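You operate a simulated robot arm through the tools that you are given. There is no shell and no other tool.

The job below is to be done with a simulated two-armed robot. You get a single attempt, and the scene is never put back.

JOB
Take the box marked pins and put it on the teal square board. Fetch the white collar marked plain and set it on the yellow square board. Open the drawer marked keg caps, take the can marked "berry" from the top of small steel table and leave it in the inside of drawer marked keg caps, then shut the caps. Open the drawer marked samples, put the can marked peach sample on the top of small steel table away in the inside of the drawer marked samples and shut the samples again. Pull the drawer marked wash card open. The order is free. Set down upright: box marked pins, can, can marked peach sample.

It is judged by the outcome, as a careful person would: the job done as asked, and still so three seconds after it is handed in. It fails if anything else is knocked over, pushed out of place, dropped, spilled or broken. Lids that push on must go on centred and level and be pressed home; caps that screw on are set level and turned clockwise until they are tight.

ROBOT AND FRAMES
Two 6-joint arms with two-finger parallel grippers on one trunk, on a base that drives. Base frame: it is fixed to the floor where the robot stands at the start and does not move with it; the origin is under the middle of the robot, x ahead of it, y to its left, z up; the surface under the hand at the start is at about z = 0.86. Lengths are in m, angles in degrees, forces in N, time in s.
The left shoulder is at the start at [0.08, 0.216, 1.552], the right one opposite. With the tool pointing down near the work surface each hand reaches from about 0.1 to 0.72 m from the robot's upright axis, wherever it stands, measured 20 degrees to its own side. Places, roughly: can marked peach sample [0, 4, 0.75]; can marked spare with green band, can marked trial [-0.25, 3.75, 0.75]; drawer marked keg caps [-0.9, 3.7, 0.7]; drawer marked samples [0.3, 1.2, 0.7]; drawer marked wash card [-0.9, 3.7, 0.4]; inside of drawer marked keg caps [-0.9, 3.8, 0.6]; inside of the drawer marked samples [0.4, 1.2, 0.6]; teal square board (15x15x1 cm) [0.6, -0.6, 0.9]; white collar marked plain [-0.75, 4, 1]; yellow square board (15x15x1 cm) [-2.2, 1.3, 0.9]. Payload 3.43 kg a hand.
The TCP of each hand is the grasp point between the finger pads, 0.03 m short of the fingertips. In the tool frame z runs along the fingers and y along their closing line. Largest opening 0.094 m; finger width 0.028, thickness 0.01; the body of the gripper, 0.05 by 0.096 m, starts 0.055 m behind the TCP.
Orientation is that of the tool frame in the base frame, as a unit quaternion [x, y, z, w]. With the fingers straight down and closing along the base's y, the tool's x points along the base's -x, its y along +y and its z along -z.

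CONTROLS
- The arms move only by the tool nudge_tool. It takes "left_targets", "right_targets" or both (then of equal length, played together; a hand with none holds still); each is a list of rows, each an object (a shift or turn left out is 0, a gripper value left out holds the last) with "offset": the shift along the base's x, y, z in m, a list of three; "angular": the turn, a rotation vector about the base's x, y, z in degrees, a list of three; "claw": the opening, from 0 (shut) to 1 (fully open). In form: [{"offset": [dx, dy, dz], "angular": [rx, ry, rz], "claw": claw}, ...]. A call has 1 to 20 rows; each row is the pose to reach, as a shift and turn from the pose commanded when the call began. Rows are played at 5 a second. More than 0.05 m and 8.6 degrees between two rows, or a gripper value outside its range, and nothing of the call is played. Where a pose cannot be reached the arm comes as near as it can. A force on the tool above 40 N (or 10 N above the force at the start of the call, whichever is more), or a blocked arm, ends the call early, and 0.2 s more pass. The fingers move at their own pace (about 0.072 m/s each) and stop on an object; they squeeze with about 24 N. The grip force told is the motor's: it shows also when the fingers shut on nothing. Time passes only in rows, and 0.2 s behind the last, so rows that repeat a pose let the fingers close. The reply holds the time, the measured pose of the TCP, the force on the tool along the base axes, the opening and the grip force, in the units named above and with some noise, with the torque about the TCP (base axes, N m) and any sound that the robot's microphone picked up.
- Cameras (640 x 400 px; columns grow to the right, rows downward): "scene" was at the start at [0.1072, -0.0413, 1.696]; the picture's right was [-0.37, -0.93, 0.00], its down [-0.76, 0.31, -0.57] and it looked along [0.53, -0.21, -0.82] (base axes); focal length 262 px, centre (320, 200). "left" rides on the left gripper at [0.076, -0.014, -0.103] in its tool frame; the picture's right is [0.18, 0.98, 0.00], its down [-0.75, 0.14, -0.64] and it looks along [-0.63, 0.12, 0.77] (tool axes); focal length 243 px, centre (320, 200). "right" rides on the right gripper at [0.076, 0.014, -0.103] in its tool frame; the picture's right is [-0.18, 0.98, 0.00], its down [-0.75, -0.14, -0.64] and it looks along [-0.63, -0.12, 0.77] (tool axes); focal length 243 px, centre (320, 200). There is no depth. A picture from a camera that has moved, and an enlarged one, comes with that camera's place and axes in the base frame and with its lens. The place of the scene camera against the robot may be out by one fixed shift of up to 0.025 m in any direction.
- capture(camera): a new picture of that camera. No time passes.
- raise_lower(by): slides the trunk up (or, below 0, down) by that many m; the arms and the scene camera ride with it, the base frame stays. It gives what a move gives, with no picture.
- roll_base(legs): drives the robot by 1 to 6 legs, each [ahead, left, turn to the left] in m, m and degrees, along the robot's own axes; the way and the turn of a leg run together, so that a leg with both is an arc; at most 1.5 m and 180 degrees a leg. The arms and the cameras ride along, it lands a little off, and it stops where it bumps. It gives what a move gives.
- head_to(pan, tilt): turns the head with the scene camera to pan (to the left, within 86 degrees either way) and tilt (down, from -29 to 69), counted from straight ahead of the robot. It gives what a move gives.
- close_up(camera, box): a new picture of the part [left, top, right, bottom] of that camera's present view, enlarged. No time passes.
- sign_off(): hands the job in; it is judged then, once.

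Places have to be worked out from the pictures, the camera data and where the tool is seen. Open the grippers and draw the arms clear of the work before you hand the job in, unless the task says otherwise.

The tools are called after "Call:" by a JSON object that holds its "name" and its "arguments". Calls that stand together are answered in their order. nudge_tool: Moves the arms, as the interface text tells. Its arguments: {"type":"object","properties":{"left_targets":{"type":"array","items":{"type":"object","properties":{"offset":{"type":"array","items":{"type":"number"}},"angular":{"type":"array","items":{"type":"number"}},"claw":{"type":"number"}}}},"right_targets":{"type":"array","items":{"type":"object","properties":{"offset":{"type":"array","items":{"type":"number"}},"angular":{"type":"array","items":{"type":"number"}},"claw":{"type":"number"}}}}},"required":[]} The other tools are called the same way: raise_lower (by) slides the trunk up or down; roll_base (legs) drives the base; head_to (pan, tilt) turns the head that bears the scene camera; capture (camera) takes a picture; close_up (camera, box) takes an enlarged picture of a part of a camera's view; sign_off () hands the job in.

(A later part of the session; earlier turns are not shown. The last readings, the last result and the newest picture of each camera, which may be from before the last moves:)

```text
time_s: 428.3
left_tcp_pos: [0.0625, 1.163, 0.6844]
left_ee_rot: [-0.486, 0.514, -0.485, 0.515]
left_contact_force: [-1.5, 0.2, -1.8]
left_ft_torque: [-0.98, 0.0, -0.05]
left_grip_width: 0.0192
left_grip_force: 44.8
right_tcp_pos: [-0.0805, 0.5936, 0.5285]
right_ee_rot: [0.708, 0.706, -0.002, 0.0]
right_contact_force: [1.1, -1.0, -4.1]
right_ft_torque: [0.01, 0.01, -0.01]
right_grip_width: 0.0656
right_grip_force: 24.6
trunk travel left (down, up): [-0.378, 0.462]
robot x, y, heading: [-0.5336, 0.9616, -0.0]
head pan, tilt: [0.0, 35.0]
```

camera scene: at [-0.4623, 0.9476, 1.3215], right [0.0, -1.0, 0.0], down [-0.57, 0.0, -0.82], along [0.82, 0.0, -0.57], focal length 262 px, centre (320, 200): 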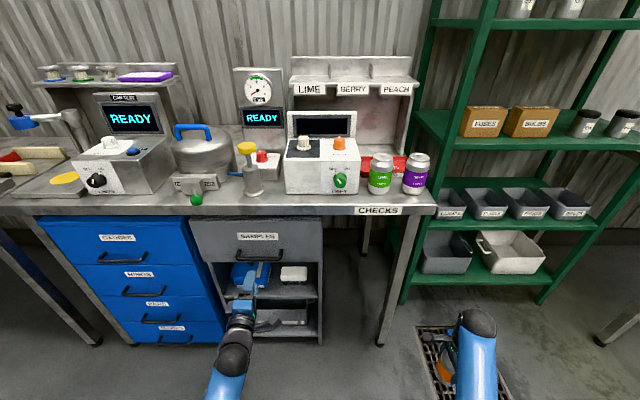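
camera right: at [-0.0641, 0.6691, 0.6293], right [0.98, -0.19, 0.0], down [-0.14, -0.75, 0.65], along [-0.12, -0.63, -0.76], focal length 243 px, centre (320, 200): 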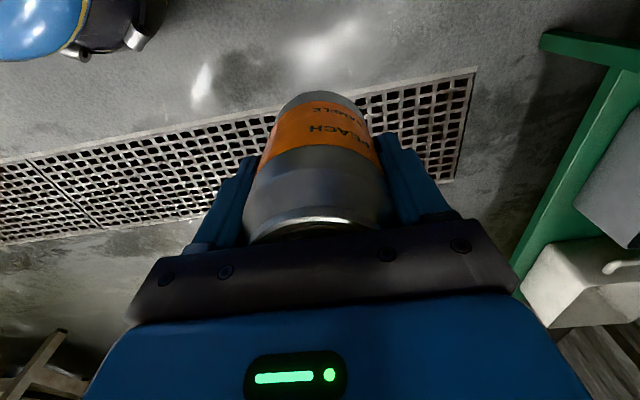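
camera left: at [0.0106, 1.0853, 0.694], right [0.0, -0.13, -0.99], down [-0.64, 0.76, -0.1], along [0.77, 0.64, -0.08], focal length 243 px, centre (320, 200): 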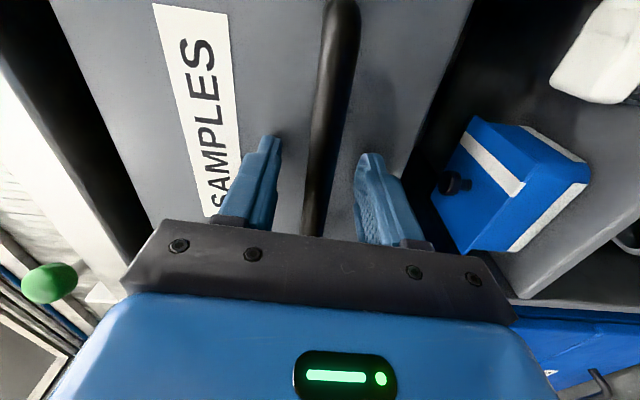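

It slides freely. I pull on with the base, about 0.21 m more.

Call:
{"name": "roll_base", "arguments": {"legs": [[-0.21, 0, 0]]}}

Call:
{"name": "capture", "arguments": {"camera": "scene"}}

```text
time_s: 429.9
left_tcp_pos: [-0.1465, 1.1615, 0.6845]
left_ee_rot: [-0.486, 0.514, -0.485, 0.515]
left_contact_force: [1.4, 5.7, -4.0]
left_ft_torque: [-1.03, -0.03, 0.42]
left_grip_width: 0.0193
left_grip_force: 44.9
right_tcp_pos: [-0.2881, 0.5932, 0.529]
right_ee_rot: [0.709, 0.705, -0.004, 0.001]
right_contact_force: [-0.5, -0.5, -3.6]
right_ft_torque: [-0.01, 0.01, 0.02]
right_grip_width: 0.0658
right_grip_force: 23.8
trunk travel left (down, up): [-0.378, 0.462]
robot x, y, heading: [-0.7413, 0.9648, 0.1]
head pan, tilt: [0.0, 35.0]
```

```text
taken
camera scene: at [-0.6119, 0.9491, 1.3216], right [0.0, -1.0, 0.0], down [-0.57, 0.0, -0.82], along [0.82, 0.0, -0.57], focal length 262 px, centre (320, 200)
```

scene: 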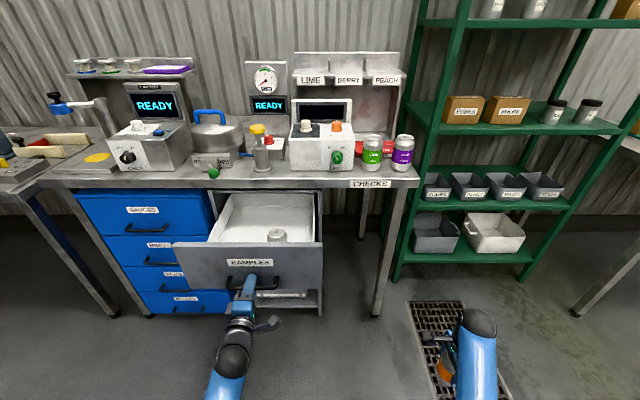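

Open ~0.26 m; something cylindrical already stands inside. I release the bar, back off, and raise the trunk to look in.

Call:
{"name": "nudge_tool", "arguments": {"left_targets": [{"claw": 0.5}, {"claw": 0.5}, {"offset": [-0.03, 0, 0], "claw": 0.5}, {"offset": [-0.07, 0, 0], "claw": 0.5}]}}

Call:
{"name": "roll_base", "arguments": {"legs": [[-0.25, 0, 0]]}}

Call:
{"name": "raise_lower", "arguments": {"by": 0.4}}

Call:
{"name": "head_to", "arguments": {"pan": 15, "tilt": 40}}

Call:
{"name": "capture", "arguments": {"camera": "scene"}}

Call:
{"name": "close_up", "arguments": {"camera": "scene", "box": [240, 160, 400, 280]}}

```text
time_s: 430.9
left_tcp_pos: [-0.2168, 1.1609, 0.6854]
left_ee_rot: [-0.485, 0.514, -0.486, 0.515]
left_contact_force: [0.1, 0.0, 0.5]
left_ft_torque: [0.02, -0.03, -0.02]
left_grip_width: 0.0469
left_grip_force: 0.1
right_tcp_pos: [-0.2886, 0.5926, 0.528]
right_ee_rot: [0.708, 0.706, -0.003, 0.001]
right_contact_force: [0.4, -0.3, -3.5]
right_ft_torque: [0.0, -0.01, -0.02]
right_grip_width: 0.0657
right_grip_force: 24.1
trunk travel left (down, up): [-0.378, 0.462]
robot x, y, heading: [-0.7413, 0.9629, 0.1]
head pan, tilt: [0.0, 35.0]
```

```text
time_s: 432.7
left_tcp_pos: [-0.4669, 1.1617, 0.6856]
left_ee_rot: [-0.486, 0.514, -0.484, 0.516]
left_contact_force: [0.1, 0.3, 0.9]
left_ft_torque: [-0.02, 0.02, 0.03]
left_grip_width: 0.0468
left_grip_force: 0.1
right_tcp_pos: [-0.5391, 0.592, 0.5288]
right_ee_rot: [0.709, 0.706, -0.002, 0.0]
right_contact_force: [-0.2, -0.5, -3.1]
right_ft_torque: [0.0, -0.05, 0.01]
right_grip_width: 0.0659
right_grip_force: 23.7
trunk travel left (down, up): [-0.378, 0.462]
robot x, y, heading: [-0.9931, 0.9619, -0.0]
head pan, tilt: [0.0, 35.0]
```

```text
time_s: 436.6
left_tcp_pos: [-0.4657, 1.1618, 1.0856]
left_ee_rot: [-0.485, 0.515, -0.484, 0.515]
left_contact_force: [0.1, -0.9, 0.1]
left_ft_torque: [0.01, 0.02, 0.02]
left_grip_width: 0.0471
left_grip_force: 0.0
right_tcp_pos: [-0.5384, 0.5924, 0.9281]
right_ee_rot: [0.708, 0.706, -0.003, 0.0]
right_contact_force: [0.5, 0.7, -3.4]
right_ft_torque: [-0.03, -0.01, -0.02]
right_grip_width: 0.0657
right_grip_force: 24.2
trunk travel left (down, up): [-0.778, 0.062]
robot x, y, heading: [-0.9943, 0.9635, 0.1]
head pan, tilt: [0.0, 35.0]
```

```text
time_s: 437.3
left_tcp_pos: [-0.4658, 1.1613, 1.0853]
left_ee_rot: [-0.485, 0.514, -0.485, 0.516]
left_contact_force: [-0.5, -0.8, -0.2]
left_ft_torque: [0.0, 0.0, 0.04]
left_grip_width: 0.0472
left_grip_force: 0.1
right_tcp_pos: [-0.5365, 0.5924, 0.9292]
right_ee_rot: [0.708, 0.706, -0.002, 0.0]
right_contact_force: [-0.5, -0.6, -4.1]
right_ft_torque: [0.03, -0.02, 0.0]
right_grip_width: 0.0657
right_grip_force: 24.4
trunk travel left (down, up): [-0.778, 0.062]
robot x, y, heading: [-0.9919, 0.961, -0.2]
head pan, tilt: [15.0, 40.0]
```

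```text
taken
camera scene: at [-0.8675, 0.9699, 1.714], right [0.26, -0.97, 0.0], down [-0.62, -0.16, -0.77], along [0.74, 0.2, -0.64], focal length 262 px, centre (320, 200)
```

scene: 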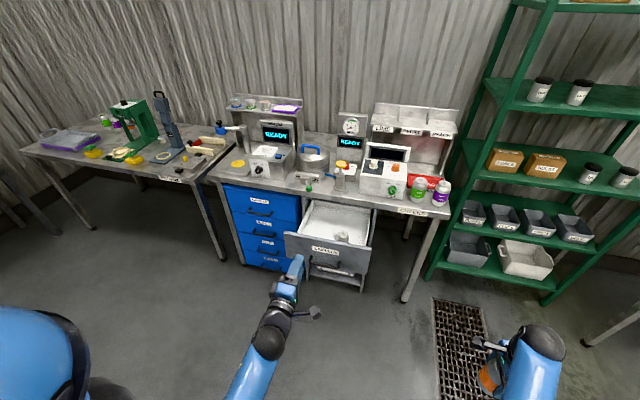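

```text
3.33 times, centred on (320, 220) of scene
camera zoom: at [-0.8675, 0.9699, 1.714], right [0.26, -0.97, 0.0], down [-0.62, -0.16, -0.77], along [0.74, 0.2, -0.64], focal length 872 px, centre (320, 133)
```

zoom: 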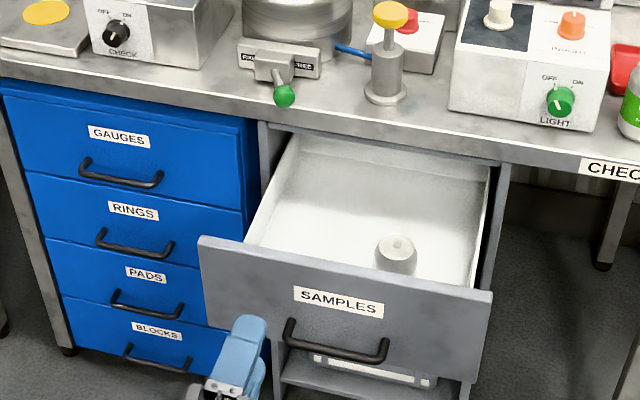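

There's a white jar in the front right part of the tray; the left part is free. Panel top ≈0.815. I'll aim the can at about (0.02, 1.205). First I fold the left arm down and bring the right hand inward.

Call:
{"name": "nudge_tool", "arguments": {"left_targets": [{"offset": [-0.015, 0.003, -0.025], "angular": [4.62, 4.62, -4.62]}, {"offset": [-0.032, 0.007, -0.05], "angular": [9.24, 9.24, -9.24]}, {"offset": [-0.05, 0.01, -0.074], "angular": [13.9, 13.9, -13.9]}, {"offset": [-0.07, 0.013, -0.097], "angular": [18.5, 18.5, -18.5]}, {"offset": [-0.092, 0.017, -0.12], "angular": [23.1, 23.1, -23.1]}, {"offset": [-0.114, 0.02, -0.142], "angular": [27.7, 27.7, -27.7]}, {"offset": [-0.137, 0.023, -0.163], "angular": [32.3, 32.3, -32.3]}, {"offset": [-0.16, 0.027, -0.183], "angular": [37, 37, -37]}, {"offset": [-0.184, 0.03, -0.201], "angular": [41.6, 41.6, -41.6]}, {"offset": [-0.208, 0.033, -0.218], "angular": [46.2, 46.2, -46.2]}, {"offset": [-0.232, 0.037, -0.234], "angular": [50.8, 50.8, -50.8]}, {"offset": [-0.256, 0.04, -0.249], "angular": [55.4, 55.4, -55.4]}, {"offset": [-0.278, 0.043, -0.263], "angular": [60.1, 60.1, -60.1]}, {"offset": [-0.3, 0.047, -0.275], "angular": [64.7, 64.7, -64.7]}, {"offset": [-0.32, 0.05, -0.285], "angular": [69.3, 69.3, -69.3]}]}}

Call:
{"name": "nudge_tool", "arguments": {"right_targets": [{"offset": [0, 0.04, 0]}, {"offset": [0, 0.08, 0]}, {"offset": [0, 0.12, 0]}, {"offset": [0, 0.16, 0]}]}}

Call:
{"name": "raise_lower", "arguments": {"by": 0.06}}

Call:
{"name": "roll_base", "arguments": {"legs": [[0, 0.45, 0.2]]}}

Call:
{"name": "head_to", "arguments": {"pan": -5, "tilt": 50}}

Call:
{"name": "capture", "arguments": {"camera": "scene"}}

```text
time_s: 440.5
left_tcp_pos: [-0.7908, 1.2122, 0.8017]
left_ee_rot: [0.028, 1.0, 0.001, -0.002]
left_contact_force: [-0.6, -0.2, -0.1]
left_ft_torque: [0.04, -0.02, -0.02]
left_grip_width: 0.047
left_grip_force: 0.2
left hand out of reach, approached as far as the arm can: row 1
right_tcp_pos: [-0.5412, 0.5926, 0.9311]
right_ee_rot: [0.709, 0.705, -0.001, 0.0]
right_contact_force: [-0.4, 0.1, -3.5]
right_ft_torque: [0.02, -0.04, 0.02]
right_grip_width: 0.0658
right_grip_force: 24.1
trunk travel left (down, up): [-0.778, 0.062]
robot x, y, heading: [-0.9905, 0.9622, 0.0]
head pan, tilt: [15.0, 40.0]
```

```text
time_s: 441.5
left_tcp_pos: [-0.7852, 1.2127, 0.7987]
left_ee_rot: [0.03, 1.0, -0.001, 0.0]
left_contact_force: [0.1, -0.2, 0.7]
left_ft_torque: [-0.02, 0.0, -0.01]
left_grip_width: 0.0472
left_grip_force: 0.1
right_tcp_pos: [-0.5385, 0.7551, 0.9291]
right_ee_rot: [0.708, 0.706, -0.003, 0.001]
right_contact_force: [0.0, 1.3, -3.5]
right_ft_torque: [0.0, -0.03, 0.0]
right_grip_width: 0.0654
right_grip_force: 23.9
trunk travel left (down, up): [-0.778, 0.062]
robot x, y, heading: [-0.992, 0.9651, -0.2]
head pan, tilt: [15.0, 40.0]
```

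```text
time_s: 442.5
left_tcp_pos: [-0.7863, 1.2116, 0.86]
left_ee_rot: [0.031, 1.0, 0.0, 0.0]
left_contact_force: [-1.0, -0.1, -1.0]
left_ft_torque: [0.0, -0.04, -0.02]
left_grip_width: 0.0471
left_grip_force: 0.0
right_tcp_pos: [-0.5389, 0.7522, 0.9893]
right_ee_rot: [0.708, 0.706, -0.003, 0.0]
right_contact_force: [-0.5, -0.2, -3.3]
right_ft_torque: [0.01, 0.03, 0.01]
right_grip_width: 0.0658
right_grip_force: 24.2
trunk travel left (down, up): [-0.838, 0.002]
robot x, y, heading: [-0.9888, 0.9631, -0.2]
head pan, tilt: [15.0, 40.0]
```

```text
time_s: 445.2
left_tcp_pos: [-0.7873, 1.6598, 0.8608]
left_ee_rot: [0.028, 1.0, 0.0, -0.001]
left_contact_force: [0.8, -0.9, 0.5]
left_ft_torque: [0.0, -0.02, -0.01]
left_grip_width: 0.047
left_grip_force: 0.2
right_tcp_pos: [-0.5381, 1.1999, 0.9886]
right_ee_rot: [0.707, 0.707, -0.002, 0.0]
right_contact_force: [0.0, -0.8, -3.4]
right_ft_torque: [0.01, -0.01, -0.03]
right_grip_width: 0.0656
right_grip_force: 24.3
trunk travel left (down, up): [-0.838, 0.002]
robot x, y, heading: [-0.9906, 1.41, 0.0]
head pan, tilt: [15.0, 40.0]
```

```text
time_s: 446.1
left_tcp_pos: [-0.7869, 1.6614, 0.8602]
left_ee_rot: [0.028, 1.0, 0.0, 0.0]
left_contact_force: [-0.5, -0.6, -0.1]
left_ft_torque: [0.03, 0.01, -0.05]
left_grip_width: 0.047
left_grip_force: 0.1
right_tcp_pos: [-0.5383, 1.2012, 0.99]
right_ee_rot: [0.707, 0.707, -0.002, 0.0]
right_contact_force: [0.1, 0.2, -4.1]
right_ft_torque: [0.0, -0.01, 0.0]
right_grip_width: 0.0655
right_grip_force: 24.1
trunk travel left (down, up): [-0.838, 0.002]
robot x, y, heading: [-0.989, 1.4098, 0.0]
head pan, tilt: [-5.0, 50.0]
```

```text
taken
camera scene: at [-0.8732, 1.3896, 1.7599], right [-0.08, -1.0, 0.0], down [-0.76, 0.06, -0.64], along [0.64, -0.05, -0.77], focal length 262 px, centre (320, 200)
```

scene: 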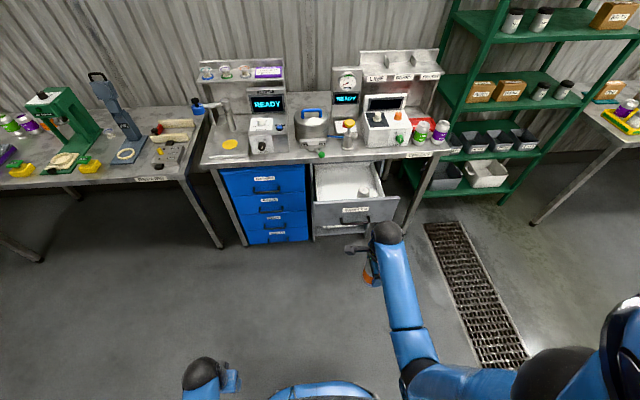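

Aligned at y≈1.20. I drive forward 0.56 m so that the can is over the tray (can bottom ~0.92, panel 0.815).

Call:
{"name": "roll_base", "arguments": {"legs": [[0.4, 0, 0], [0.155, 0, 0]]}}

Call:
{"name": "nudge_tool", "arguments": {"right_targets": [{"offset": [0, 0, 0]}, {"offset": [0, 0, 0]}]}}

Call:
{"name": "capture", "arguments": {"camera": "right"}}

Call:
{"name": "capture", "arguments": {"camera": "scene"}}

```text
time_s: 449.6
left_tcp_pos: [-0.2355, 1.6603, 0.8596]
left_ee_rot: [0.027, 1.0, 0.0, 0.001]
left_contact_force: [-0.6, -0.5, 0.2]
left_ft_torque: [-0.01, 0.0, -0.01]
left_grip_width: 0.0469
left_grip_force: 0.1
right_tcp_pos: [0.0114, 1.202, 0.989]
right_ee_rot: [0.708, 0.706, -0.002, 0.001]
right_contact_force: [-0.6, -0.9, -3.4]
right_ft_torque: [0.02, -0.03, 0.0]
right_grip_width: 0.0656
right_grip_force: 24.6
trunk travel left (down, up): [-0.838, 0.002]
robot x, y, heading: [-0.4373, 1.4118, -0.2]
head pan, tilt: [-5.0, 50.0]
```

```text
time_s: 450.1
left_tcp_pos: [-0.2362, 1.6617, 0.8608]
left_ee_rot: [0.028, 1.0, 0.0, 0.001]
left_contact_force: [0.0, -0.7, 0.1]
left_ft_torque: [0.01, -0.01, 0.01]
left_grip_width: 0.0471
left_grip_force: 0.1
right_tcp_pos: [0.0115, 1.2013, 0.9899]
right_ee_rot: [0.707, 0.707, -0.004, 0.0]
right_contact_force: [-1.0, 0.0, -3.0]
right_ft_torque: [0.02, 0.0, 0.01]
right_grip_width: 0.0656
right_grip_force: 23.8
trunk travel left (down, up): [-0.838, 0.002]
robot x, y, heading: [-0.438, 1.4108, -0.3]
head pan, tilt: [-5.0, 50.0]
```

```text
taken
camera right: at [0.0263, 1.2776, 1.0906], right [0.98, -0.19, 0.0], down [-0.14, -0.75, 0.65], along [-0.12, -0.63, -0.76], focal length 243 px, centre (320, 200)
```

right: 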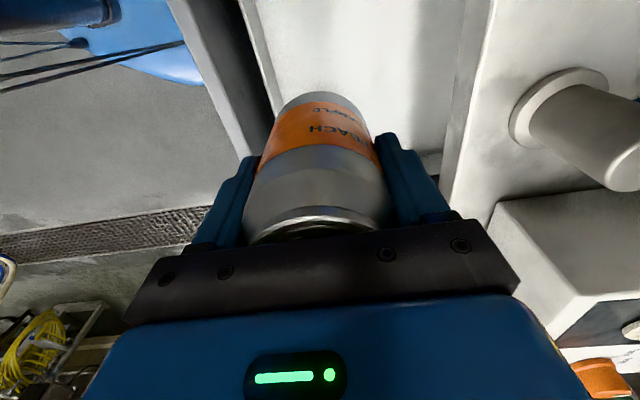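

```text
taken
camera scene: at [-0.3241, 1.3899, 1.76], right [-0.09, -1.0, 0.0], down [-0.76, 0.07, -0.64], along [0.64, -0.06, -0.77], focal length 262 px, centre (320, 200)
```

scene: 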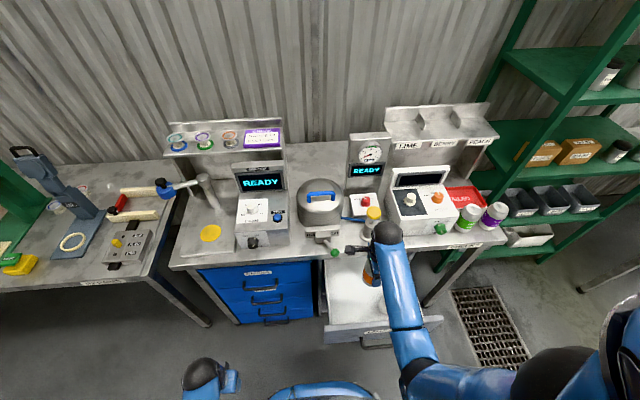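

Clear all round: front inner wall x≈-0.08, bench edge x≈0.14. I lower with the arm 0.11 m, then the trunk 0.12 m.

Call:
{"name": "nudge_tool", "arguments": {"right_targets": [{"offset": [0.004, 0.002, -0.035]}, {"offset": [0.004, 0.002, -0.07]}, {"offset": [0.004, 0.002, -0.1]}, {"offset": [0.004, 0.002, -0.115]}]}}

Call:
{"name": "raise_lower", "arguments": {"by": -0.1}}

Call:
{"name": "capture", "arguments": {"camera": "right"}}

Call:
{"name": "capture", "arguments": {"camera": "scene"}}

```text
time_s: 451.1
left_tcp_pos: [-0.2347, 1.6611, 0.8596]
left_ee_rot: [0.027, 1.0, 0.0, 0.0]
left_contact_force: [-0.3, -0.2, -0.7]
left_ft_torque: [0.01, 0.03, 0.0]
left_grip_width: 0.047
left_grip_force: 0.1
right_tcp_pos: [0.0177, 1.2039, 0.8738]
right_ee_rot: [0.708, 0.706, -0.003, -0.001]
right_contact_force: [-0.8, -0.1, -3.3]
right_ft_torque: [-0.03, 0.0, -0.03]
right_grip_width: 0.0658
right_grip_force: 24.4
trunk travel left (down, up): [-0.838, 0.002]
robot x, y, heading: [-0.4394, 1.4121, -0.0]
head pan, tilt: [-5.0, 50.0]
```

```text
time_s: 452.5
left_tcp_pos: [-0.2349, 1.6612, 0.7613]
left_ee_rot: [0.027, 1.0, 0.0, 0.0]
left_contact_force: [-0.3, 0.0, -0.1]
left_ft_torque: [-0.03, -0.04, 0.01]
left_grip_width: 0.0471
left_grip_force: 0.1
right_tcp_pos: [0.0165, 1.2049, 0.7742]
right_ee_rot: [0.708, 0.706, -0.003, 0.0]
right_contact_force: [0.3, -0.5, -3.1]
right_ft_torque: [0.03, -0.01, 0.01]
right_grip_width: 0.066
right_grip_force: 24.2
trunk travel left (down, up): [-0.738, 0.102]
robot x, y, heading: [-0.4434, 1.4148, 0.3]
head pan, tilt: [-5.0, 50.0]
```

```text
taken
camera right: at [0.032, 1.28, 0.876], right [0.98, -0.19, 0.0], down [-0.14, -0.75, 0.65], along [-0.12, -0.63, -0.76], focal length 243 px, centre (320, 200)
```

right: 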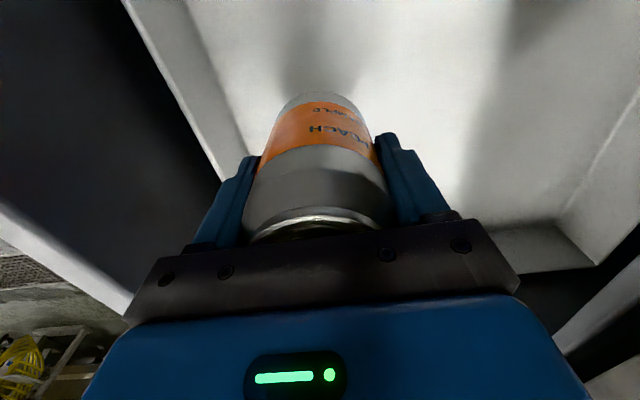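

```text
taken
camera scene: at [-0.3213, 1.3899, 1.6599], right [-0.09, -1.0, 0.0], down [-0.76, 0.07, -0.64], along [0.64, -0.06, -0.77], focal length 262 px, centre (320, 200)
```

scene: 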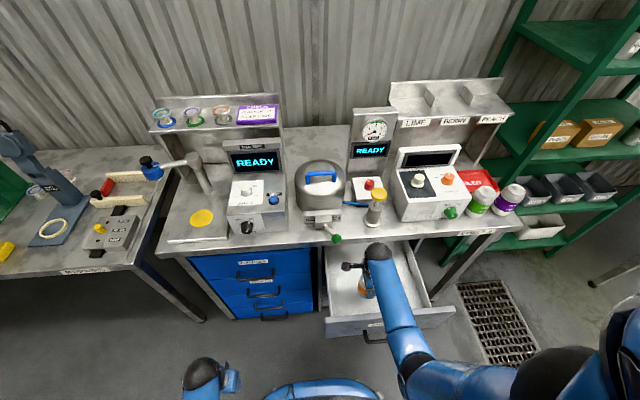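

I descend slowly with the arm, watching that the pose tracks and for floor contact.

Call:
{"name": "nudge_tool", "arguments": {"right_targets": [{"offset": [0, 0, -0.012]}, {"offset": [0, 0, -0.024]}, {"offset": [0, 0, -0.032]}, {"offset": [0, 0, -0.038]}, {"offset": [0, 0, -0.042]}]}}

Call:
{"name": "capture", "arguments": {"camera": "right"}}

```text
time_s: 453.7
left_tcp_pos: [-0.2347, 1.6599, 0.7598]
left_ee_rot: [0.028, 1.0, 0.0, 0.001]
left_contact_force: [0.2, 0.3, 0.2]
left_ft_torque: [-0.02, 0.03, -0.02]
left_grip_width: 0.0471
left_grip_force: 0.2
right_tcp_pos: [0.0163, 1.2039, 0.7332]
right_ee_rot: [0.707, 0.707, -0.003, 0.0]
right_contact_force: [0.7, -0.7, -4.1]
right_ft_torque: [0.01, 0.02, 0.02]
right_grip_width: 0.0657
right_grip_force: 23.8
trunk travel left (down, up): [-0.738, 0.102]
robot x, y, heading: [-0.4416, 1.413, -0.0]
head pan, tilt: [-5.0, 50.0]
```

```text
taken
camera right: at [0.032, 1.2803, 0.834], right [0.98, -0.19, 0.0], down [-0.14, -0.75, 0.65], along [-0.12, -0.63, -0.76], focal length 243 px, centre (320, 200)
```

right: 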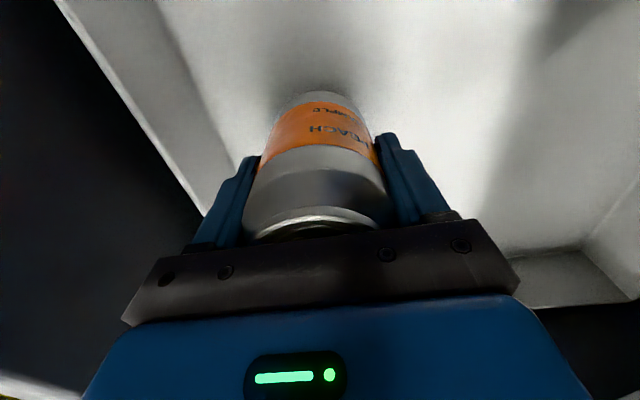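

Tracking well, no contact yet. I lower the trunk 2 cm and continue with fine arm steps.

Call:
{"name": "raise_lower", "arguments": {"by": -0.02}}

Call:
{"name": "nudge_tool", "arguments": {"right_targets": [{"offset": [0, 0, -0.003]}, {"offset": [0, 0, -0.006]}, {"offset": [0, 0, -0.009]}, {"offset": [0, 0, -0.012]}, {"offset": [0, 0, -0.015]}, {"offset": [0, 0, -0.018]}]}}

```text
time_s: 454.4
left_tcp_pos: [-0.235, 1.6604, 0.7409]
left_ee_rot: [0.029, 1.0, 0.001, 0.0]
left_contact_force: [0.1, -0.4, -0.1]
left_ft_torque: [0.0, 0.01, 0.02]
left_grip_width: 0.0472
left_grip_force: 0.0
right_tcp_pos: [0.0182, 1.2048, 0.7139]
right_ee_rot: [0.707, 0.707, -0.002, 0.001]
right_contact_force: [1.4, -1.0, 1.9]
right_ft_torque: [-0.01, -0.2, -0.06]
right_grip_width: 0.0656
right_grip_force: 23.8
trunk travel left (down, up): [-0.718, 0.122]
robot x, y, heading: [-0.4432, 1.4114, 0.1]
head pan, tilt: [-5.0, 50.0]
```

```text
time_s: 455.3
left_tcp_pos: [-0.2365, 1.6624, 0.74]
left_ee_rot: [0.029, 1.0, 0.0, 0.001]
left_contact_force: [-1.1, 1.3, -0.2]
left_ft_torque: [-0.02, 0.04, 0.01]
left_grip_width: 0.0469
left_grip_force: 0.1
right_tcp_pos: [0.0205, 1.2054, 0.7063]
right_ee_rot: [0.708, 0.706, 0.001, 0.004]
right_contact_force: [-1.1, 1.3, 23.3]
right_ft_torque: [0.25, 0.67, 0.0]
right_grip_width: 0.066
right_grip_force: 24.0
trunk travel left (down, up): [-0.718, 0.122]
robot x, y, heading: [-0.4371, 1.412, -0.0]
head pan, tilt: [-5.0, 50.0]
stopped in row 4 (right hand): the force on the tool passed its limit at 45 N (the readings are from after the stop); the commanded pose is now the measured one
```

Floor contact began at z≈0.714. I relieve the pressure and release the can.

Call:
{"name": "nudge_tool", "arguments": {"right_targets": [{"offset": [-0.002, 0, 0.003]}, {"offset": [-0.002, 0, 0.005]}, {"offset": [-0.002, 0, 0.005], "claw": 0.8}, {"offset": [-0.002, 0, 0.005], "claw": 0.95}, {"offset": [-0.002, 0, 0.005], "claw": 0.95}]}}

Call:
{"name": "capture", "arguments": {"camera": "right"}}

```text
time_s: 456.5
left_tcp_pos: [-0.2353, 1.6612, 0.7416]
left_ee_rot: [0.028, 1.0, 0.0, 0.001]
left_contact_force: [0.3, 0.5, 0.9]
left_ft_torque: [-0.01, 0.02, 0.0]
left_grip_width: 0.0471
left_grip_force: 0.0
right_tcp_pos: [0.0173, 1.2044, 0.7087]
right_ee_rot: [0.708, 0.706, -0.001, 0.002]
right_contact_force: [-0.4, 0.5, 0.5]
right_ft_torque: [0.0, -0.04, -0.01]
right_grip_width: 0.089
right_grip_force: 0.0
trunk travel left (down, up): [-0.718, 0.122]
robot x, y, heading: [-0.4406, 1.414, -0.1]
head pan, tilt: [-5.0, 50.0]
```

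```text
taken
camera right: at [0.0321, 1.2801, 0.8108], right [0.98, -0.19, 0.0], down [-0.14, -0.75, 0.64], along [-0.12, -0.63, -0.76], focal length 243 px, centre (320, 200)
```

right: 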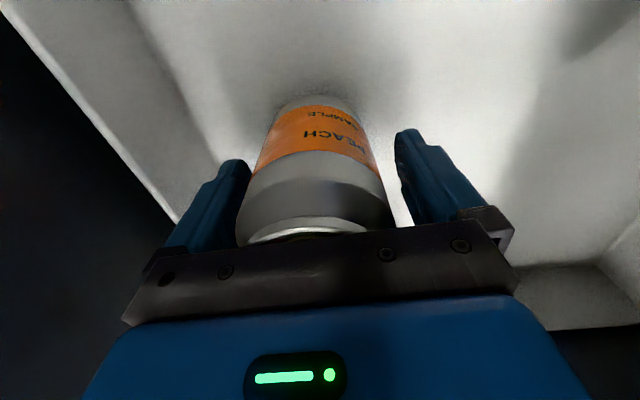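

The fingers are clear. I rise straight up with arm and trunk until above the panel, then check the can.

Call:
{"name": "nudge_tool", "arguments": {"right_targets": [{"offset": [0, 0, 0.015]}, {"offset": [0, 0, 0.04]}, {"offset": [0, 0, 0.07]}, {"offset": [0, 0, 0.1]}]}}

Call:
{"name": "raise_lower", "arguments": {"by": 0.12}}

Call:
{"name": "capture", "arguments": {"camera": "right"}}

Call:
{"name": "nudge_tool", "arguments": {"right_targets": [{"offset": [0, 0, 0.03]}, {"offset": [0, 0, 0.05]}]}}

Call:
{"name": "roll_base", "arguments": {"legs": [[-0.5, 0, 0]]}}

Call:
{"name": "head_to", "arguments": {"pan": -5, "tilt": 42}}

Call:
{"name": "capture", "arguments": {"camera": "scene"}}

Call:
{"name": "close_up", "arguments": {"camera": "scene", "box": [270, 150, 430, 270]}}

```text
time_s: 457.5
left_tcp_pos: [-0.2357, 1.6598, 0.7405]
left_ee_rot: [0.027, 1.0, 0.0, 0.0]
left_contact_force: [-0.1, -0.3, -0.6]
left_ft_torque: [0.0, 0.0, 0.0]
left_grip_width: 0.047
left_grip_force: 0.0
right_tcp_pos: [0.0168, 1.2058, 0.8093]
right_ee_rot: [0.708, 0.707, -0.001, 0.002]
right_contact_force: [0.0, 0.8, -0.1]
right_ft_torque: [-0.01, -0.03, -0.02]
right_grip_width: 0.0893
right_grip_force: 0.1
trunk travel left (down, up): [-0.718, 0.122]
robot x, y, heading: [-0.4367, 1.4135, -0.4]
head pan, tilt: [-5.0, 50.0]
```

```text
time_s: 459.0
left_tcp_pos: [-0.2357, 1.6609, 0.8602]
left_ee_rot: [0.028, 1.0, 0.0, 0.001]
left_contact_force: [-0.5, -0.4, 0.8]
left_ft_torque: [-0.01, -0.01, 0.03]
left_grip_width: 0.0472
left_grip_force: 0.0
right_tcp_pos: [0.0185, 1.2047, 0.9281]
right_ee_rot: [0.708, 0.706, -0.001, 0.002]
right_contact_force: [-0.5, 0.3, -0.1]
right_ft_torque: [0.0, 0.0, 0.02]
right_grip_width: 0.0894
right_grip_force: 0.0
trunk travel left (down, up): [-0.838, 0.002]
robot x, y, heading: [-0.4412, 1.4107, 0.1]
head pan, tilt: [-5.0, 50.0]
```

```text
taken
camera right: at [0.0317, 1.2808, 1.0303], right [0.98, -0.19, 0.0], down [-0.14, -0.75, 0.64], along [-0.12, -0.63, -0.76], focal length 243 px, centre (320, 200)
```

right: 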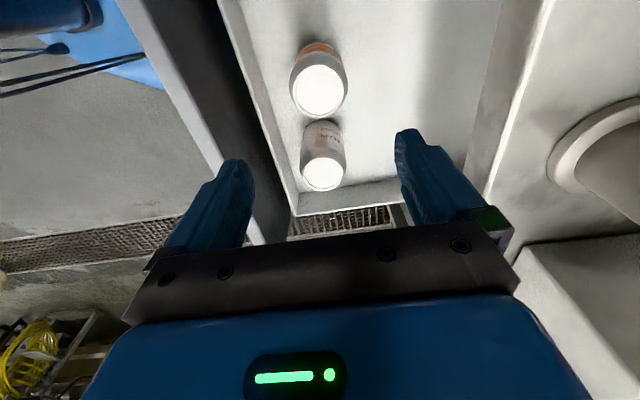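

```text
time_s: 459.6
left_tcp_pos: [-0.2366, 1.6601, 0.8605]
left_ee_rot: [0.028, 1.0, -0.001, 0.0]
left_contact_force: [0.0, 0.2, -0.4]
left_ft_torque: [0.01, 0.01, 0.0]
left_grip_width: 0.0471
left_grip_force: 0.1
right_tcp_pos: [0.0176, 1.2043, 0.98]
right_ee_rot: [0.708, 0.706, -0.001, 0.002]
right_contact_force: [0.5, 0.3, 0.0]
right_ft_torque: [0.0, 0.01, 0.02]
right_grip_width: 0.0894
right_grip_force: 0.0
trunk travel left (down, up): [-0.838, 0.002]
robot x, y, heading: [-0.4387, 1.4098, -0.0]
head pan, tilt: [-5.0, 50.0]
```

```text
time_s: 462.6
left_tcp_pos: [-0.734, 1.6593, 0.8591]
left_ee_rot: [0.027, 1.0, -0.001, -0.001]
left_contact_force: [0.5, 0.0, 0.4]
left_ft_torque: [0.02, 0.0, 0.01]
left_grip_width: 0.0468
left_grip_force: 0.1
right_tcp_pos: [-0.4819, 1.2056, 0.9786]
right_ee_rot: [0.708, 0.707, -0.001, 0.001]
right_contact_force: [-0.7, 0.3, 0.0]
right_ft_torque: [0.0, 0.0, -0.03]
right_grip_width: 0.0893
right_grip_force: 0.0
trunk travel left (down, up): [-0.838, 0.002]
robot x, y, heading: [-0.9381, 1.4103, 0.4]
head pan, tilt: [-5.0, 50.0]
```

```text
time_s: 463.3
left_tcp_pos: [-0.7357, 1.6597, 0.8609]
left_ee_rot: [0.027, 1.0, 0.0, 0.0]
left_contact_force: [0.4, 0.1, -1.1]
left_ft_torque: [0.03, -0.02, 0.03]
left_grip_width: 0.0471
left_grip_force: 0.1
right_tcp_pos: [-0.4825, 1.2049, 0.979]
right_ee_rot: [0.707, 0.707, -0.001, 0.002]
right_contact_force: [0.1, 0.0, -0.3]
right_ft_torque: [0.0, 0.0, -0.02]
right_grip_width: 0.0895
right_grip_force: 0.0
trunk travel left (down, up): [-0.838, 0.002]
robot x, y, heading: [-0.9389, 1.4071, 0.1]
head pan, tilt: [-5.0, 42.0]
```

```text
taken
camera scene: at [-0.8142, 1.3889, 1.771], right [-0.08, -1.0, 0.0], down [-0.67, 0.06, -0.74], along [0.74, -0.06, -0.67], focal length 262 px, centre (320, 200)
```

scene: 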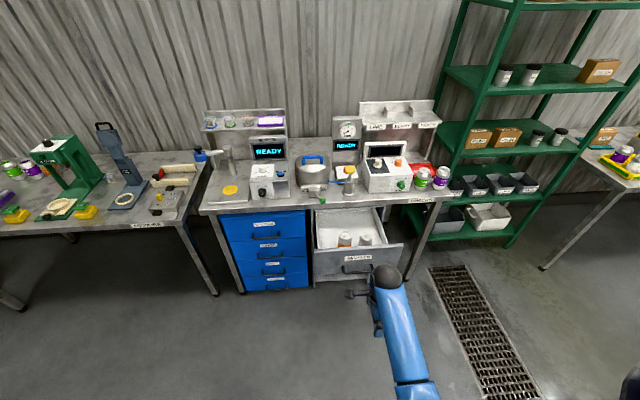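

```text
3.33 times, centred on (350, 210) of scene
camera zoom: at [-0.8142, 1.3889, 1.771], right [-0.08, -1.0, 0.0], down [-0.67, 0.06, -0.74], along [0.74, -0.06, -0.67], focal length 872 px, centre (220, 167)
```

zoom: 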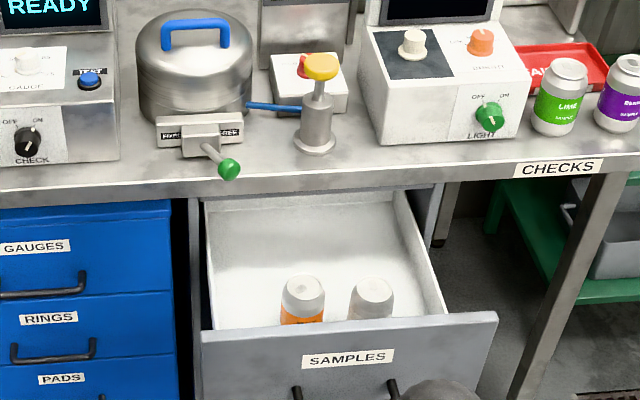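

The peach sample stands upright in the SAMPLES drawer, next to a can that was there. Now I swing the left hand forward again with closed fingers to push the drawer shut.

Call:
{"name": "nudge_tool", "arguments": {"left_targets": [{"offset": [0.026, -0.003, 0.018], "angular": [-4.62, -4.62, 4.62], "claw": 0.0}, {"offset": [0.053, -0.007, 0.036], "angular": [-9.24, -9.24, 9.24]}, {"offset": [0.08, -0.01, 0.054], "angular": [-13.9, -13.9, 13.9]}, {"offset": [0.107, -0.013, 0.073], "angular": [-18.5, -18.5, 18.5]}, {"offset": [0.133, -0.017, 0.093], "angular": [-23.1, -23.1, 23.1]}, {"offset": [0.16, -0.02, 0.113], "angular": [-27.7, -27.7, 27.7]}, {"offset": [0.187, -0.023, 0.133], "angular": [-32.3, -32.3, 32.3]}, {"offset": [0.213, -0.027, 0.154], "angular": [-37, -37, 37]}, {"offset": [0.24, -0.03, 0.177], "angular": [-41.6, -41.6, 41.6]}, {"offset": [0.267, -0.033, 0.2], "angular": [-46.2, -46.2, 46.2]}, {"offset": [0.293, -0.037, 0.222], "angular": [-50.8, -50.8, 50.8]}, {"offset": [0.32, -0.04, 0.242], "angular": [-55.4, -55.4, 55.4]}, {"offset": [0.347, -0.043, 0.262], "angular": [-60.1, -60.1, 60.1]}, {"offset": [0.373, -0.047, 0.275], "angular": [-64.7, -64.7, 64.7]}, {"offset": [0.4, -0.05, 0.28], "angular": [-69.3, -69.3, 69.3]}]}}

Call:
{"name": "roll_base", "arguments": {"legs": [[0, -0.455, 0]]}}

Call:
{"name": "raise_lower", "arguments": {"by": -0.385}}

Call:
{"name": "capture", "arguments": {"camera": "left"}}

Call:
{"name": "capture", "arguments": {"camera": "scene"}}

```text
time_s: 466.5
left_tcp_pos: [-0.3383, 1.6111, 1.137]
left_ee_rot: [-0.483, 0.522, -0.483, 0.51]
left_contact_force: [0.3, 0.8, -0.7]
left_ft_torque: [0.03, -0.01, -0.02]
left_grip_width: 0.0001
left_grip_force: 23.8
left hand out of reach, approached as far as the arm can: row 15
right_tcp_pos: [-0.4821, 1.2053, 0.9786]
right_ee_rot: [0.706, 0.708, -0.001, 0.001]
right_contact_force: [-0.4, 0.3, 0.1]
right_ft_torque: [-0.05, -0.01, -0.02]
right_grip_width: 0.0893
right_grip_force: 0.1
trunk travel left (down, up): [-0.838, 0.002]
robot x, y, heading: [-0.9416, 1.4104, 0.1]
head pan, tilt: [-5.0, 42.0]
```

```text
time_s: 469.2
left_tcp_pos: [-0.3393, 1.1617, 1.138]
left_ee_rot: [-0.485, 0.521, -0.483, 0.51]
left_contact_force: [-0.7, 0.1, 0.2]
left_ft_torque: [-0.01, -0.04, -0.03]
left_grip_width: 0.0
left_grip_force: 23.9
right_tcp_pos: [-0.4799, 0.7543, 0.9796]
right_ee_rot: [0.707, 0.707, -0.001, 0.002]
right_contact_force: [0.0, 0.9, -0.3]
right_ft_torque: [-0.03, -0.04, -0.01]
right_grip_width: 0.0894
right_grip_force: 0.0
trunk travel left (down, up): [-0.838, 0.002]
robot x, y, heading: [-0.9394, 0.9568, 0.3]
head pan, tilt: [-5.0, 42.0]
```

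```text
time_s: 472.9
left_tcp_pos: [-0.3405, 1.1587, 0.753]
left_ee_rot: [-0.484, 0.521, -0.482, 0.512]
left_contact_force: [-0.5, -0.7, 0.8]
left_ft_torque: [0.0, -0.02, 0.0]
left_grip_width: 0.0
left_grip_force: 24.0
right_tcp_pos: [-0.4808, 0.7536, 0.5945]
right_ee_rot: [0.706, 0.708, 0.0, 0.003]
right_contact_force: [-0.3, 0.0, 0.6]
right_ft_torque: [-0.01, -0.03, -0.02]
right_grip_width: 0.0893
right_grip_force: 0.1
trunk travel left (down, up): [-0.453, 0.387]
robot x, y, heading: [-0.9351, 0.9533, 0.1]
head pan, tilt: [-5.0, 42.0]
```

```text
taken
camera left: at [-0.4412, 1.0826, 0.764], right [-0.01, -0.12, -0.99], down [-0.64, 0.77, -0.08], along [0.77, 0.63, -0.09], focal length 243 px, centre (320, 200)
```

left: 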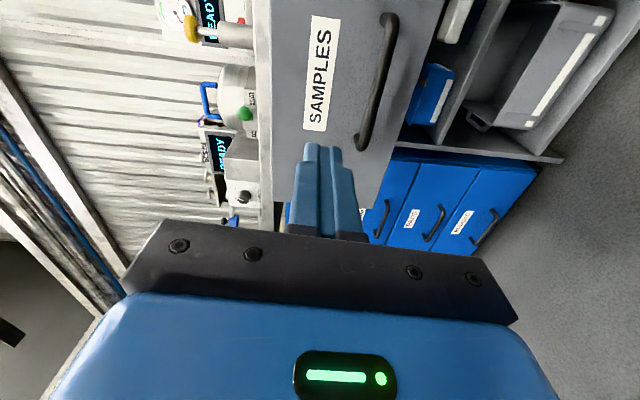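

```text
taken
camera scene: at [-0.8141, 0.936, 1.3862], right [-0.08, -1.0, 0.0], down [-0.67, 0.06, -0.74], along [0.74, -0.06, -0.67], focal length 262 px, centre (320, 200)
```

scene: 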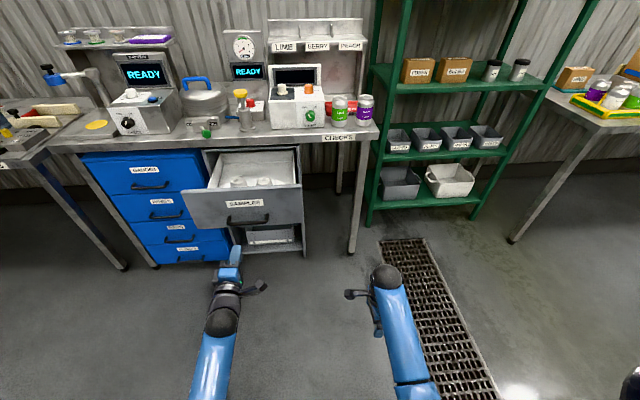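

The closed tips point at the panel just above the handle. I drive 0.16 m closer, then make gentle contact with the arm.

Call:
{"name": "roll_base", "arguments": {"legs": [[0.16, 0, 0]]}}

Call:
{"name": "nudge_tool", "arguments": {"left_targets": [{"offset": [0.01, 0, 0]}, {"offset": [0.02, 0, 0]}, {"offset": [0.03, 0, 0]}, {"offset": [0.038, 0, 0]}, {"offset": [0.046, 0, 0]}, {"offset": [0.054, 0, 0]}, {"offset": [0.062, 0, 0]}]}}

Call:
{"name": "capture", "arguments": {"camera": "left"}}

```text
time_s: 474.3
left_tcp_pos: [-0.1791, 1.1591, 0.7519]
left_ee_rot: [-0.485, 0.522, -0.482, 0.511]
left_contact_force: [0.1, -0.4, -0.6]
left_ft_torque: [-0.01, 0.04, -0.03]
left_grip_width: 0.0
left_grip_force: 24.1
right_tcp_pos: [-0.3225, 0.752, 0.5949]
right_ee_rot: [0.707, 0.707, 0.0, 0.001]
right_contact_force: [0.7, -0.6, -0.2]
right_ft_torque: [0.04, 0.02, 0.04]
right_grip_width: 0.0893
right_grip_force: 0.0
trunk travel left (down, up): [-0.453, 0.387]
robot x, y, heading: [-0.7796, 0.955, -0.2]
head pan, tilt: [-5.0, 42.0]
```

```text
time_s: 475.9
left_tcp_pos: [-0.1172, 1.159, 0.7523]
left_ee_rot: [-0.484, 0.522, -0.482, 0.511]
left_contact_force: [0.5, 0.2, 0.3]
left_ft_torque: [0.03, 0.03, -0.02]
left_grip_width: 0.0003
left_grip_force: 23.8
right_tcp_pos: [-0.322, 0.7523, 0.5948]
right_ee_rot: [0.708, 0.707, 0.0, 0.002]
right_contact_force: [-0.9, -0.2, -0.3]
right_ft_torque: [0.0, 0.0, 0.02]
right_grip_width: 0.089
right_grip_force: 0.0
trunk travel left (down, up): [-0.453, 0.387]
robot x, y, heading: [-0.7781, 0.959, -0.0]
head pan, tilt: [-5.0, 42.0]
```

```text
taken
camera left: at [-0.2195, 1.0823, 0.7641], right [-0.01, -0.12, -0.99], down [-0.64, 0.77, -0.08], along [0.77, 0.63, -0.09], focal length 243 px, centre (320, 200)
```

left: 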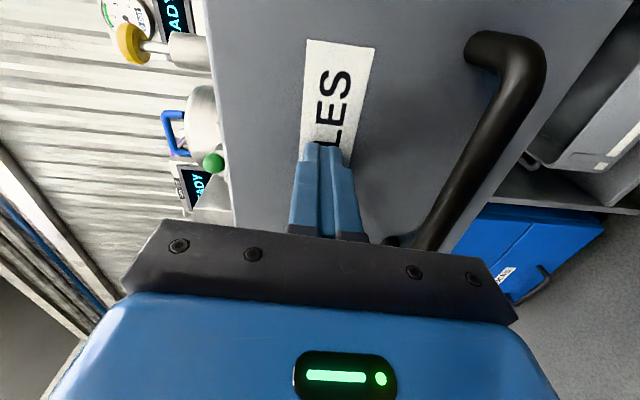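

About touching. I push gently: arm first, then base, finishing with the arm.

Call:
{"name": "nudge_tool", "arguments": {"left_targets": [{"offset": [0.008, 0, 0]}, {"offset": [0.016, 0, 0]}, {"offset": [0.024, 0, 0]}, {"offset": [0.034, 0, 0]}]}}

Call:
{"name": "roll_base", "arguments": {"legs": [[0.14, 0, 0]]}}

Call:
{"name": "capture", "arguments": {"camera": "scene"}}

```text
time_s: 476.9
left_tcp_pos: [-0.0826, 1.1591, 0.754]
left_ee_rot: [-0.485, 0.522, -0.481, 0.51]
left_contact_force: [0.1, 0.4, -0.2]
left_ft_torque: [0.02, -0.02, 0.02]
left_grip_width: 0.0
left_grip_force: 24.1
right_tcp_pos: [-0.3221, 0.7519, 0.594]
right_ee_rot: [0.707, 0.707, -0.001, 0.002]
right_contact_force: [0.6, -0.1, 0.3]
right_ft_torque: [-0.03, 0.01, -0.02]
right_grip_width: 0.0891
right_grip_force: 0.1
trunk travel left (down, up): [-0.453, 0.387]
robot x, y, heading: [-0.7764, 0.9601, -0.1]
head pan, tilt: [-5.0, 42.0]
```

```text
time_s: 478.2
left_tcp_pos: [0.0569, 1.1593, 0.7532]
left_ee_rot: [-0.484, 0.522, -0.482, 0.511]
left_contact_force: [0.9, 0.3, 0.1]
left_ft_torque: [0.0, 0.01, 0.04]
left_grip_width: 0.0001
left_grip_force: 24.0
right_tcp_pos: [-0.1813, 0.7538, 0.5947]
right_ee_rot: [0.707, 0.707, -0.001, 0.002]
right_contact_force: [0.6, 0.1, -0.7]
right_ft_torque: [0.01, 0.0, -0.02]
right_grip_width: 0.0894
right_grip_force: 0.0
trunk travel left (down, up): [-0.453, 0.387]
robot x, y, heading: [-0.6375, 0.9587, 0.2]
head pan, tilt: [-5.0, 42.0]
```

```text
taken
camera scene: at [-0.5144, 0.9367, 1.3862], right [-0.09, -1.0, 0.0], down [-0.67, 0.06, -0.74], along [0.74, -0.06, -0.67], focal length 262 px, centre (320, 200)
```

scene: 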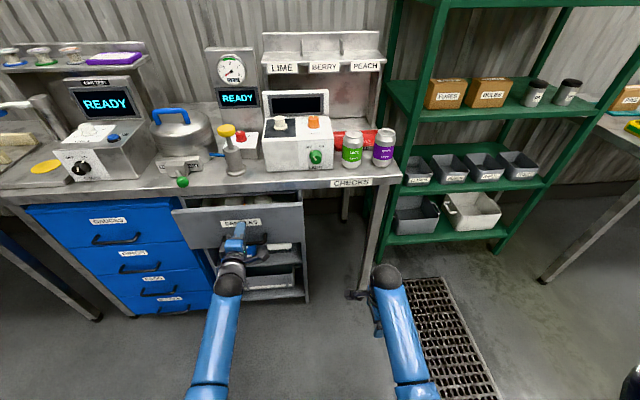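

Almost shut. I finish the push with small arm steps until it stops.

Call:
{"name": "nudge_tool", "arguments": {"left_targets": [{"offset": [0.01, 0, 0]}, {"offset": [0.02, 0, 0]}, {"offset": [0.03, 0, 0]}, {"offset": [0.04, 0, 0]}, {"offset": [0.048, 0, 0]}, {"offset": [0.056, 0, 0]}, {"offset": [0.064, 0, 0]}, {"offset": [0.072, 0, 0]}, {"offset": [0.08, 0, 0]}]}}

Call:
{"name": "capture", "arguments": {"camera": "scene"}}

Call:
{"name": "capture", "arguments": {"camera": "left"}}

```text
time_s: 480.1
left_tcp_pos: [0.1177, 1.1587, 0.7535]
left_ee_rot: [-0.484, 0.522, -0.481, 0.511]
left_contact_force: [-21.7, -1.3, 6.9]
left_ft_torque: [0.14, -0.3, 0.18]
left_grip_width: 0.0004
left_grip_force: 24.0
left hand out of reach, approached as far as the arm can: row 8, 9
right_tcp_pos: [-0.1854, 0.7536, 0.5965]
right_ee_rot: [0.706, 0.708, 0.001, 0.002]
right_contact_force: [-0.6, -0.3, -1.1]
right_ft_torque: [-0.03, 0.0, 0.0]
right_grip_width: 0.0894
right_grip_force: 0.0
trunk travel left (down, up): [-0.453, 0.387]
robot x, y, heading: [-0.6396, 0.9584, 0.1]
head pan, tilt: [-5.0, 42.0]
stopped in row 9 (left hand): the force on the tool passed its limit at 49 N (the readings are from after the stop); the commanded pose is now the measured one
```

```text
taken
camera scene: at [-0.5207, 0.9361, 1.3867], right [-0.08, -1.0, 0.0], down [-0.66, 0.06, -0.75], along [0.74, -0.06, -0.67], focal length 262 px, centre (320, 200)
```

scene: 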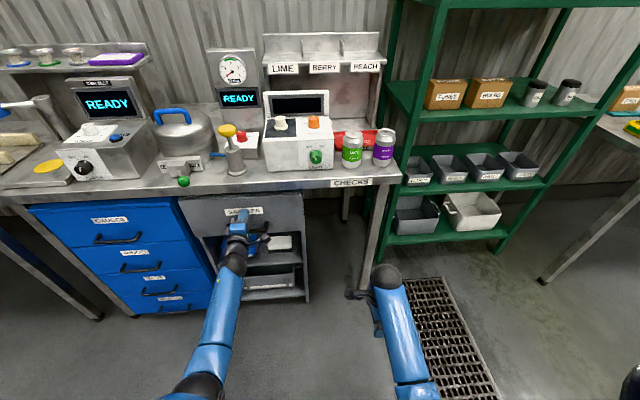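

```text
taken
camera left: at [0.0144, 1.0831, 0.7643], right [-0.02, -0.12, -0.99], down [-0.64, 0.77, -0.08], along [0.77, 0.63, -0.09], focal length 243 px, centre (320, 200)
```

left: 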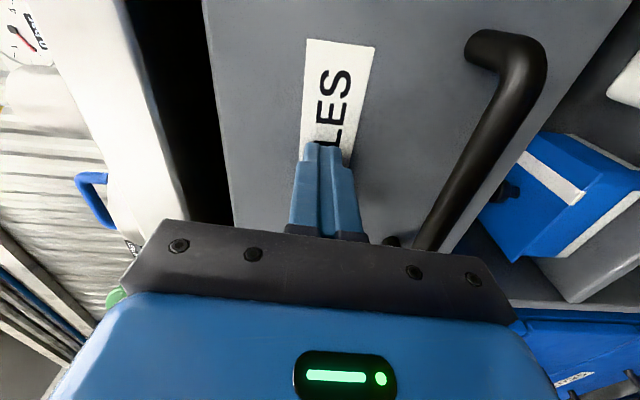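

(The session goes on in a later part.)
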